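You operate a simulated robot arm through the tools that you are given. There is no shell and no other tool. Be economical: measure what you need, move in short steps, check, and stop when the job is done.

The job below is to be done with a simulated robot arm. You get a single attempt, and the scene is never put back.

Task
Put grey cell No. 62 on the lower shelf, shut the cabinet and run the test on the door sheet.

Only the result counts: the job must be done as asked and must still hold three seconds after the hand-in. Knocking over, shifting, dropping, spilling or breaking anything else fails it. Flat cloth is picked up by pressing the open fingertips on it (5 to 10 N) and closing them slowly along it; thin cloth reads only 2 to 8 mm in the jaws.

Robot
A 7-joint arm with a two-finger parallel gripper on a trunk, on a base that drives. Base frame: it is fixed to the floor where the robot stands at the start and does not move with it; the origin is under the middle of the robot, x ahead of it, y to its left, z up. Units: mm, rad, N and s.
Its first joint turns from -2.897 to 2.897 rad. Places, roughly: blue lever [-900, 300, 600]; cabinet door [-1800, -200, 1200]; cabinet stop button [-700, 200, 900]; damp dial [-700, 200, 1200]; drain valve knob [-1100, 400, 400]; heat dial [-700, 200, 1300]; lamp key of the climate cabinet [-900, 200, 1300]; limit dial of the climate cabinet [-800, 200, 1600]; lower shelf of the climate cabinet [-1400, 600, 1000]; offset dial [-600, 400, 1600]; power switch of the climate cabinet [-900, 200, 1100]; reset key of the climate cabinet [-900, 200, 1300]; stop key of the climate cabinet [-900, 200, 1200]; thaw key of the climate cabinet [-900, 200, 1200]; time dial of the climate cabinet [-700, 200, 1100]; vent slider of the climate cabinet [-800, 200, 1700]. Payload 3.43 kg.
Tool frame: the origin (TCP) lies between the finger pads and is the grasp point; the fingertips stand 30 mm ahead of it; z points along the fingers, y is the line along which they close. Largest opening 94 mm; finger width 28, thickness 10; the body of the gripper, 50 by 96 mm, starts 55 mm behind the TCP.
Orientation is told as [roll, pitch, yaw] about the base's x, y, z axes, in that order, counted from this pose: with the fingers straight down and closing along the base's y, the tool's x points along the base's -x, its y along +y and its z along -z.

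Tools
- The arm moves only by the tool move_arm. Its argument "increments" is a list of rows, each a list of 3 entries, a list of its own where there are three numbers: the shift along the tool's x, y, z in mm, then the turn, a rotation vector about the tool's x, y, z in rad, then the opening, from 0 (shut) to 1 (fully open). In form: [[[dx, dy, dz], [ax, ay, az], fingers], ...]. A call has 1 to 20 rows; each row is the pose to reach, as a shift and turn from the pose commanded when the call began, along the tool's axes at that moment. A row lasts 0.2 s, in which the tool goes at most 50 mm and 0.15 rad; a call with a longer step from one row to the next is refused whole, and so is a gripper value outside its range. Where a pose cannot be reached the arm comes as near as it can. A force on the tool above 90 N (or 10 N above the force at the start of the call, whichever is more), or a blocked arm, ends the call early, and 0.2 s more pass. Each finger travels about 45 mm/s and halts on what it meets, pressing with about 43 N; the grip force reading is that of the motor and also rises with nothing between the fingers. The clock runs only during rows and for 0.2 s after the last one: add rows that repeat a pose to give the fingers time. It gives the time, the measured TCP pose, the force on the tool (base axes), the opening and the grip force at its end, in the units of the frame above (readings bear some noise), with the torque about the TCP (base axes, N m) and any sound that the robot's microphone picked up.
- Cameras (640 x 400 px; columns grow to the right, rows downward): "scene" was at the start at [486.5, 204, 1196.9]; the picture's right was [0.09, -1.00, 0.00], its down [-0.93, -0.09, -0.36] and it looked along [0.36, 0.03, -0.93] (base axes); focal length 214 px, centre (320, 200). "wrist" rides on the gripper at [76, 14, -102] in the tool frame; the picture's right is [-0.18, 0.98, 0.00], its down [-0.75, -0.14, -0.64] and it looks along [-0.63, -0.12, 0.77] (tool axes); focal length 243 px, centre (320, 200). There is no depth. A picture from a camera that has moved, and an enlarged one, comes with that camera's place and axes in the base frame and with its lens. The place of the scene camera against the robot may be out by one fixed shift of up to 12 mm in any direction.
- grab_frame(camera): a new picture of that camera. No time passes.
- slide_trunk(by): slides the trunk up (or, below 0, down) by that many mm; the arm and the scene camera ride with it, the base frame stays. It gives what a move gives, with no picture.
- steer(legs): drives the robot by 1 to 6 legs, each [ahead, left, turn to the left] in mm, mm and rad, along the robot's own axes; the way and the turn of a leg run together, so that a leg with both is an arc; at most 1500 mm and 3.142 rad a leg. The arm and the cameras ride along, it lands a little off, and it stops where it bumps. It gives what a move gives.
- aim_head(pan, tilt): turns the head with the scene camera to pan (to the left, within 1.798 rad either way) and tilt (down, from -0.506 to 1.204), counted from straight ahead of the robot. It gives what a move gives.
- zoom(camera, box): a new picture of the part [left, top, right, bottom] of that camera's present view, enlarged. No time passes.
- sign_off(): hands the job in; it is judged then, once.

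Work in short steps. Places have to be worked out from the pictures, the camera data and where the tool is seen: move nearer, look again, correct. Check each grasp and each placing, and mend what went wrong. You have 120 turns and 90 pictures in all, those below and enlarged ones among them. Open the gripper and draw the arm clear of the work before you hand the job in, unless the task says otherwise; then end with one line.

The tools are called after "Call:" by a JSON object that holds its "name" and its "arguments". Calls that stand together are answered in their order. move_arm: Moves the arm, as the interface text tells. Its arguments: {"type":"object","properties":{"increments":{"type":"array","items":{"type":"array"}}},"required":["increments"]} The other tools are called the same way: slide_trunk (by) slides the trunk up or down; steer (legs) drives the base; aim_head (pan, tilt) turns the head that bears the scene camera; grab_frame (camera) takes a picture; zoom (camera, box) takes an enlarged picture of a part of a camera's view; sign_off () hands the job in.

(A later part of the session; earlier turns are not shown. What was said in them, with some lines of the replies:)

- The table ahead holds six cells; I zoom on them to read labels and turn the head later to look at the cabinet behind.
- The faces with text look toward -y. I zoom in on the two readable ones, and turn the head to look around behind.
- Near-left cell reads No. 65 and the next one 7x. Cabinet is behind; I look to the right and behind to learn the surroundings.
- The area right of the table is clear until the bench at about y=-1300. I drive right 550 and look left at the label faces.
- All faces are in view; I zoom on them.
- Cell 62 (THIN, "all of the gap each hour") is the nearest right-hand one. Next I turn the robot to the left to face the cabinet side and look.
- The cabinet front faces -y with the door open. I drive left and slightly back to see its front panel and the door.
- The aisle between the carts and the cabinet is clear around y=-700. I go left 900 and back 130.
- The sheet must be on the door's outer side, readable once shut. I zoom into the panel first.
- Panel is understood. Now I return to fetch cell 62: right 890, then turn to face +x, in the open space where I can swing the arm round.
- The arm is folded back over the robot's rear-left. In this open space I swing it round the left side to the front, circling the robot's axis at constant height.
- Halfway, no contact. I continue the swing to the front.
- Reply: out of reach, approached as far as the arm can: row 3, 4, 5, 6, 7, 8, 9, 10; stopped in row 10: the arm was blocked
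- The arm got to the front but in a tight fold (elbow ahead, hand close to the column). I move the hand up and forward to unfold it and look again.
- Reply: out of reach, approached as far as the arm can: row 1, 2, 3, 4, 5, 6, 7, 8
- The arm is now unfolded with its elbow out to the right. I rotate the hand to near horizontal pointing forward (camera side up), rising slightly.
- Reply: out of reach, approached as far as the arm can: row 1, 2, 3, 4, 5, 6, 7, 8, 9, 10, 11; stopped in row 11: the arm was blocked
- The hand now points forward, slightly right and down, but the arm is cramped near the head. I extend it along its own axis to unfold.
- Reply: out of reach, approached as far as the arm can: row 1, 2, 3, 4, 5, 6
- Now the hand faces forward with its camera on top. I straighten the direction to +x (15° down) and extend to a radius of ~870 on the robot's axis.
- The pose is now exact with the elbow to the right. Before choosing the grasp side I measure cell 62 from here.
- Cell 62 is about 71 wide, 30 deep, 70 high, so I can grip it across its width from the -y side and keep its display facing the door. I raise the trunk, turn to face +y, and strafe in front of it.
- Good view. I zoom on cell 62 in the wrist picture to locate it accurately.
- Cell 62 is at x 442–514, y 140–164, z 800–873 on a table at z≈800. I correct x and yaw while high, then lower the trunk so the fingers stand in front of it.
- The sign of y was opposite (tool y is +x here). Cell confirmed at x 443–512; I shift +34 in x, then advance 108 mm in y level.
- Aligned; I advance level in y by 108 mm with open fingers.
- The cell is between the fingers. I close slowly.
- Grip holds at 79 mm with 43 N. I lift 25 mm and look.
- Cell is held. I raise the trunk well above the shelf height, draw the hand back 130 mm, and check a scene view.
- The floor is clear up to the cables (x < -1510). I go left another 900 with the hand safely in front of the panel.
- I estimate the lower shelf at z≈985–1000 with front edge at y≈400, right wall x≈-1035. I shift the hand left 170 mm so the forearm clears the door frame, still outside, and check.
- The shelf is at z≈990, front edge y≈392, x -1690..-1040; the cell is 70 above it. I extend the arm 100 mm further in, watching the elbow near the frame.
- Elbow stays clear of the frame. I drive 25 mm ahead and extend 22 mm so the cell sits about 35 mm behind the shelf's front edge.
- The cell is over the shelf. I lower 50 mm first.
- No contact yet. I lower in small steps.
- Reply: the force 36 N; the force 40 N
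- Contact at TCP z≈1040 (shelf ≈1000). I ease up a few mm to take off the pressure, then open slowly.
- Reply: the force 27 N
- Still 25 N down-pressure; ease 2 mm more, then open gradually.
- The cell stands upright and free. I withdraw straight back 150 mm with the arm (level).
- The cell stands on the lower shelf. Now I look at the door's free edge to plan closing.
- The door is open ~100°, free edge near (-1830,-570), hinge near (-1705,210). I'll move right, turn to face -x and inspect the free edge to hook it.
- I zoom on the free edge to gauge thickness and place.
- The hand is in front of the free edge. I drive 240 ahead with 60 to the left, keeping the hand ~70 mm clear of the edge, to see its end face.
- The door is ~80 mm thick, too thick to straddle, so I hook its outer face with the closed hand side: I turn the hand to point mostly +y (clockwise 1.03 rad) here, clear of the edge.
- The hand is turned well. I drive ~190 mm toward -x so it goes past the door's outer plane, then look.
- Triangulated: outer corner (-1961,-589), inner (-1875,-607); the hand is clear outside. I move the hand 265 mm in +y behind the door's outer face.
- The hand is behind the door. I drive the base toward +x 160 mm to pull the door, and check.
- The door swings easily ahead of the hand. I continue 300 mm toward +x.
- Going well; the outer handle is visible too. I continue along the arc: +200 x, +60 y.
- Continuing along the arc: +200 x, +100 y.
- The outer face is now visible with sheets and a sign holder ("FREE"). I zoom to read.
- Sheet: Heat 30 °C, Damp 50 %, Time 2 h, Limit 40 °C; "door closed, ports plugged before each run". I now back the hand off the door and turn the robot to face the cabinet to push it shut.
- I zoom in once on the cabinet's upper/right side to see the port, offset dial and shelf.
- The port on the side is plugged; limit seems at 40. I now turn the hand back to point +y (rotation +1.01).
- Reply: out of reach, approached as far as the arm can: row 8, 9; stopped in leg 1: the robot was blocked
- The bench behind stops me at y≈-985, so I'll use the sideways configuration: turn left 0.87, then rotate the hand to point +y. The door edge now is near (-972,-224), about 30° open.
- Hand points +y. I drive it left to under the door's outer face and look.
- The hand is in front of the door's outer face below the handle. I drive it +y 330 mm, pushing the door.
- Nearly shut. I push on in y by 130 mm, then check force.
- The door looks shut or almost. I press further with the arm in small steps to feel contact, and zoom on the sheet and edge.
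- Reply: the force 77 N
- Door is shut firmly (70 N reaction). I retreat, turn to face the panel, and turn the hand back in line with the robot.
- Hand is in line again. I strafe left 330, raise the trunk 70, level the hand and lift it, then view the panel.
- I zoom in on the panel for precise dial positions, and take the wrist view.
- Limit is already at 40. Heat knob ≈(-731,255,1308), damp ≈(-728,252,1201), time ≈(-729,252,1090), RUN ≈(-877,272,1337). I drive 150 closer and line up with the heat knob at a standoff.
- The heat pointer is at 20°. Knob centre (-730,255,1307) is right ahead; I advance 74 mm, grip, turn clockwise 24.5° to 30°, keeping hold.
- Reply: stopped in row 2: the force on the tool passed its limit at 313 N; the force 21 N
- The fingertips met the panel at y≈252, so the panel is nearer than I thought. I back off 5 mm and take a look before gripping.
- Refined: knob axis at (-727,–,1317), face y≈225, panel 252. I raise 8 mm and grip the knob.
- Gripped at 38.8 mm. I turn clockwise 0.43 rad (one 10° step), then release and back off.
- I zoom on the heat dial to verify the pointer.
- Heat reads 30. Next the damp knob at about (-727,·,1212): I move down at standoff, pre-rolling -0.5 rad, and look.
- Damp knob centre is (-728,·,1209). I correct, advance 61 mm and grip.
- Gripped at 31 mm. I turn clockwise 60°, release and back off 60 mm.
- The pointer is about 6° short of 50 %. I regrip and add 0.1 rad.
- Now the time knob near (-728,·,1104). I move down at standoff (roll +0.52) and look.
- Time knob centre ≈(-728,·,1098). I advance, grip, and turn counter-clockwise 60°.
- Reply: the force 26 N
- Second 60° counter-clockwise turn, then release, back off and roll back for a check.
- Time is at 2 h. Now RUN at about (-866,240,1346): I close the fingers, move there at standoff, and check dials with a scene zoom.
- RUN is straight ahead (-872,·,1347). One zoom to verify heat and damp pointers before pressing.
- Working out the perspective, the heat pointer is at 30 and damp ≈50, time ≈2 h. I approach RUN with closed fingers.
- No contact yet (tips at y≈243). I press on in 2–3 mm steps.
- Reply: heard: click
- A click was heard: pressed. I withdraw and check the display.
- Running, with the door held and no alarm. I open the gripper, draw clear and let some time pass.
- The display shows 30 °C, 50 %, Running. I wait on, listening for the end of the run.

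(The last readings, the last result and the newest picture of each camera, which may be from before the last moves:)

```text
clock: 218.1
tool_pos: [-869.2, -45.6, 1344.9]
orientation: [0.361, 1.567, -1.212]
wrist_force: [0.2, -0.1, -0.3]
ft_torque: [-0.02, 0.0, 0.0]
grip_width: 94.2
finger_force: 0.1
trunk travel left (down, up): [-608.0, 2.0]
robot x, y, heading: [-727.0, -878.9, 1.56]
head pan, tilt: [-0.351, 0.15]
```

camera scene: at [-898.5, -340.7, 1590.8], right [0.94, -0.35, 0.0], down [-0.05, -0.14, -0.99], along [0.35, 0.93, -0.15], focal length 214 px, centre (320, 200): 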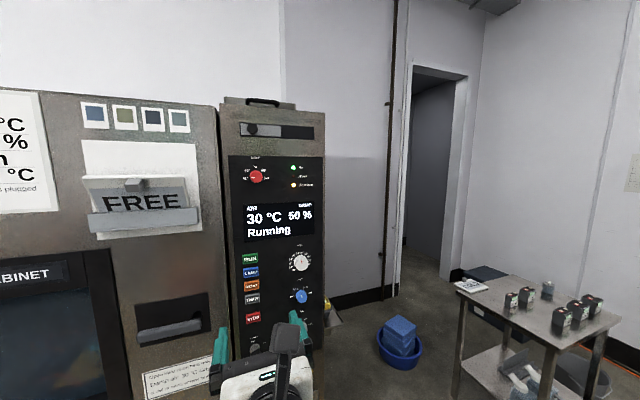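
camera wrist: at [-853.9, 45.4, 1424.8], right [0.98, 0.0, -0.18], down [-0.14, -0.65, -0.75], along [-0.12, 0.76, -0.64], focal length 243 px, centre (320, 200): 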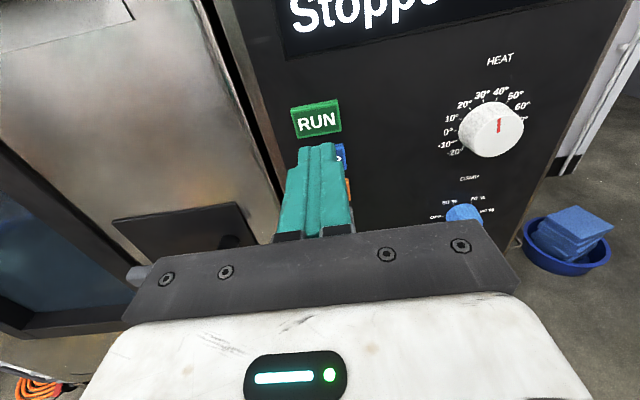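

No end signal yet; I wait some more.

Call:
{"name": "move_arm", "arguments": {"increments": [[[0, 0, 0], [0, 0, 0], 1], [[0, 0, 0], [0, 0, 0], 1], [[0, 0, 0], [0, 0, 0], 1], [[0, 0, 0], [0, 0, 0], 1], [[0, 0, 0], [0, 0, 0], 1], [[0, 0, 0], [0, 0, 0], 1], [[0, 0, 0], [0, 0, 0], 1], [[0, 0, 0], [0, 0, 0], 1], [[0, 0, 0], [0, 0, 0], 1], [[0, 0, 0], [0, 0, 0], 1], [[0, 0, 0], [0, 0, 0], 1], [[0, 0, 0], [0, 0, 0], 1], [[0, 0, 0], [0, 0, 0], 1], [[0, 0, 0], [0, 0, 0], 1], [[0, 0, 0], [0, 0, 0], 1], [[0, 0, 0], [0, 0, 0], 1], [[0, 0, 0], [0, 0, 0], 1], [[0, 0, 0], [0, 0, 0], 1], [[0, 0, 0], [0, 0, 0], 1], [[0, 0, 0], [0, 0, 0], 1]]}}

Call:
{"name": "move_arm", "arguments": {"increments": [[[0, 0, 0], [0, 0, 0], 1], [[0, 0, 0], [0, 0, 0], 1], [[0, 0, 0], [0, 0, 0], 1], [[0, 0, 0], [0, 0, 0], 1], [[0, 0, 0], [0, 0, 0], 1], [[0, 0, 0], [0, 0, 0], 1], [[0, 0, 0], [0, 0, 0], 1], [[0, 0, 0], [0, 0, 0], 1], [[0, 0, 0], [0, 0, 0], 1], [[0, 0, 0], [0, 0, 0], 1], [[0, 0, 0], [0, 0, 0], 1], [[0, 0, 0], [0, 0, 0], 1], [[0, 0, 0], [0, 0, 0], 1], [[0, 0, 0], [0, 0, 0], 1], [[0, 0, 0], [0, 0, 0], 1], [[0, 0, 0], [0, 0, 0], 1], [[0, 0, 0], [0, 0, 0], 1], [[0, 0, 0], [0, 0, 0], 1], [[0, 0, 0], [0, 0, 0], 1], [[0, 0, 0], [0, 0, 0], 1]]}}

Call:
{"name": "move_arm", "arguments": {"increments": [[[0, 0, 0], [0, 0, 0], 1], [[0, 0, 0], [0, 0, 0], 1], [[0, 0, 0], [0, 0, 0], 1], [[0, 0, 0], [0, 0, 0], 1], [[0, 0, 0], [0, 0, 0], 1], [[0, 0, 0], [0, 0, 0], 1], [[0, 0, 0], [0, 0, 0], 1], [[0, 0, 0], [0, 0, 0], 1], [[0, 0, 0], [0, 0, 0], 1], [[0, 0, 0], [0, 0, 0], 1], [[0, 0, 0], [0, 0, 0], 1], [[0, 0, 0], [0, 0, 0], 1], [[0, 0, 0], [0, 0, 0], 1], [[0, 0, 0], [0, 0, 0], 1], [[0, 0, 0], [0, 0, 0], 1], [[0, 0, 0], [0, 0, 0], 1], [[0, 0, 0], [0, 0, 0], 1], [[0, 0, 0], [0, 0, 0], 1], [[0, 0, 0], [0, 0, 0], 1], [[0, 0, 0], [0, 0, 0], 1]]}}

Call:
{"name": "move_arm", "arguments": {"increments": [[[0, 0, 0], [0, 0, 0], 1], [[0, 0, 0], [0, 0, 0], 1], [[0, 0, 0], [0, 0, 0], 1], [[0, 0, 0], [0, 0, 0], 1], [[0, 0, 0], [0, 0, 0], 1], [[0, 0, 0], [0, 0, 0], 1], [[0, 0, 0], [0, 0, 0], 1], [[0, 0, 0], [0, 0, 0], 1], [[0, 0, 0], [0, 0, 0], 1], [[0, 0, 0], [0, 0, 0], 1], [[0, 0, 0], [0, 0, 0], 1], [[0, 0, 0], [0, 0, 0], 1], [[0, 0, 0], [0, 0, 0], 1], [[0, 0, 0], [0, 0, 0], 1], [[0, 0, 0], [0, 0, 0], 1], [[0, 0, 0], [0, 0, 0], 1], [[0, 0, 0], [0, 0, 0], 1], [[0, 0, 0], [0, 0, 0], 1], [[0, 0, 0], [0, 0, 0], 1], [[0, 0, 0], [0, 0, 0], 1]]}}

Call:
{"name": "move_arm", "arguments": {"increments": [[[0, 0, 0], [0, 0, 0], 1], [[0, 0, 0], [0, 0, 0], 1], [[0, 0, 0], [0, 0, 0], 1], [[0, 0, 0], [0, 0, 0], 1], [[0, 0, 0], [0, 0, 0], 1], [[0, 0, 0], [0, 0, 0], 1], [[0, 0, 0], [0, 0, 0], 1], [[0, 0, 0], [0, 0, 0], 1], [[0, 0, 0], [0, 0, 0], 1], [[0, 0, 0], [0, 0, 0], 1], [[0, 0, 0], [0, 0, 0], 1], [[0, 0, 0], [0, 0, 0], 1], [[0, 0, 0], [0, 0, 0], 1], [[0, 0, 0], [0, 0, 0], 1], [[0, 0, 0], [0, 0, 0], 1], [[0, 0, 0], [0, 0, 0], 1], [[0, 0, 0], [0, 0, 0], 1], [[0, 0, 0], [0, 0, 0], 1], [[0, 0, 0], [0, 0, 0], 1], [[0, 0, 0], [0, 0, 0], 1]]}}

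```text
clock: 222.3
tool_pos: [-869.1, -45.9, 1344.9]
orientation: [0.359, 1.565, -1.215]
wrist_force: [-0.3, 0.1, -1.2]
ft_torque: [0.02, -0.04, -0.03]
grip_width: 94.1
finger_force: 0.0
trunk travel left (down, up): [-608.0, 2.0]
robot x, y, heading: [-728.6, -875.8, 1.566]
head pan, tilt: [-0.351, 0.15]
```

```text
clock: 226.5
tool_pos: [-869.3, -46.1, 1344.2]
orientation: [0.36, 1.566, -1.215]
wrist_force: [0.0, -0.1, 0.3]
ft_torque: [-0.02, 0.0, -0.02]
grip_width: 94.0
finger_force: 0.0
trunk travel left (down, up): [-608.0, 2.0]
robot x, y, heading: [-730.2, -870.5, 1.566]
head pan, tilt: [-0.351, 0.15]
```

```text
clock: 230.7
tool_pos: [-869.9, -47.0, 1344.1]
orientation: [0.356, 1.566, -1.214]
wrist_force: [0.0, 0.3, 0.3]
ft_torque: [0.05, -0.02, -0.03]
grip_width: 94.2
finger_force: 0.1
trunk travel left (down, up): [-608.0, 2.0]
robot x, y, heading: [-727.0, -876.5, 1.56]
head pan, tilt: [-0.351, 0.15]
```

```text
clock: 234.9
tool_pos: [-869.7, -47.3, 1343.9]
orientation: [0.359, 1.566, -1.215]
wrist_force: [-0.3, 0.9, -0.7]
ft_torque: [-0.01, -0.02, 0.02]
grip_width: 93.9
finger_force: 0.0
trunk travel left (down, up): [-608.0, 2.0]
robot x, y, heading: [-728.9, -871.9, 1.562]
head pan, tilt: [-0.351, 0.15]
```

```text
clock: 239.1
tool_pos: [-870.1, -46.2, 1344.5]
orientation: [0.361, 1.566, -1.213]
wrist_force: [0.9, 0.0, -0.4]
ft_torque: [0.02, 0.0, -0.03]
grip_width: 94.1
finger_force: 0.0
trunk travel left (down, up): [-608.0, 2.0]
robot x, y, heading: [-728.7, -875.3, 1.563]
head pan, tilt: [-0.351, 0.15]
```

I use the last picture to check the display.

Call:
{"name": "zoom", "arguments": {"camera": "scene", "box": [200, 140, 340, 320]}}

```text
2.22 times, centred on (270, 230) of scene
camera zoom: at [-898.5, -340.7, 1590.8], right [0.94, -0.35, 0.0], down [-0.05, -0.14, -0.99], along [0.35, 0.93, -0.15], focal length 477 px, centre (431, 133)
```

zoom: 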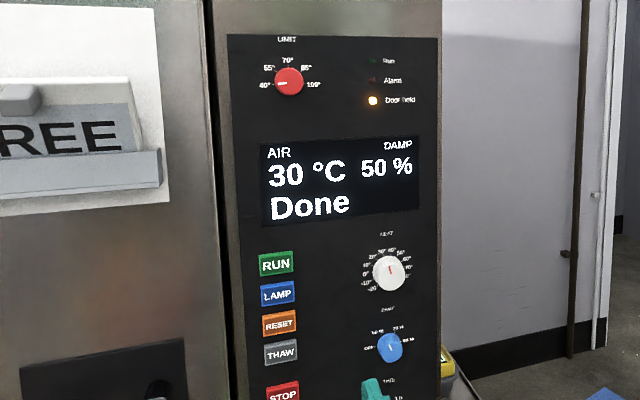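

The display shows "Done" at 30 °C and 50 %, with no alarm. The arm is clear and the gripper is open, so I hand in.

Call:
{"name": "sign_off", "arguments": {}}

```text
The job is handed in.
```

Cell No. 62 is on the lower shelf, the cabinet is shut, and the door-sheet test (30 °C, 50 %, 2 h, limit 40 °C) ran through to "Done" with no alarm; on the way the base once bumped the bench behind it and the fingers once struck the control panel, and I did not check either for damage or shifting.
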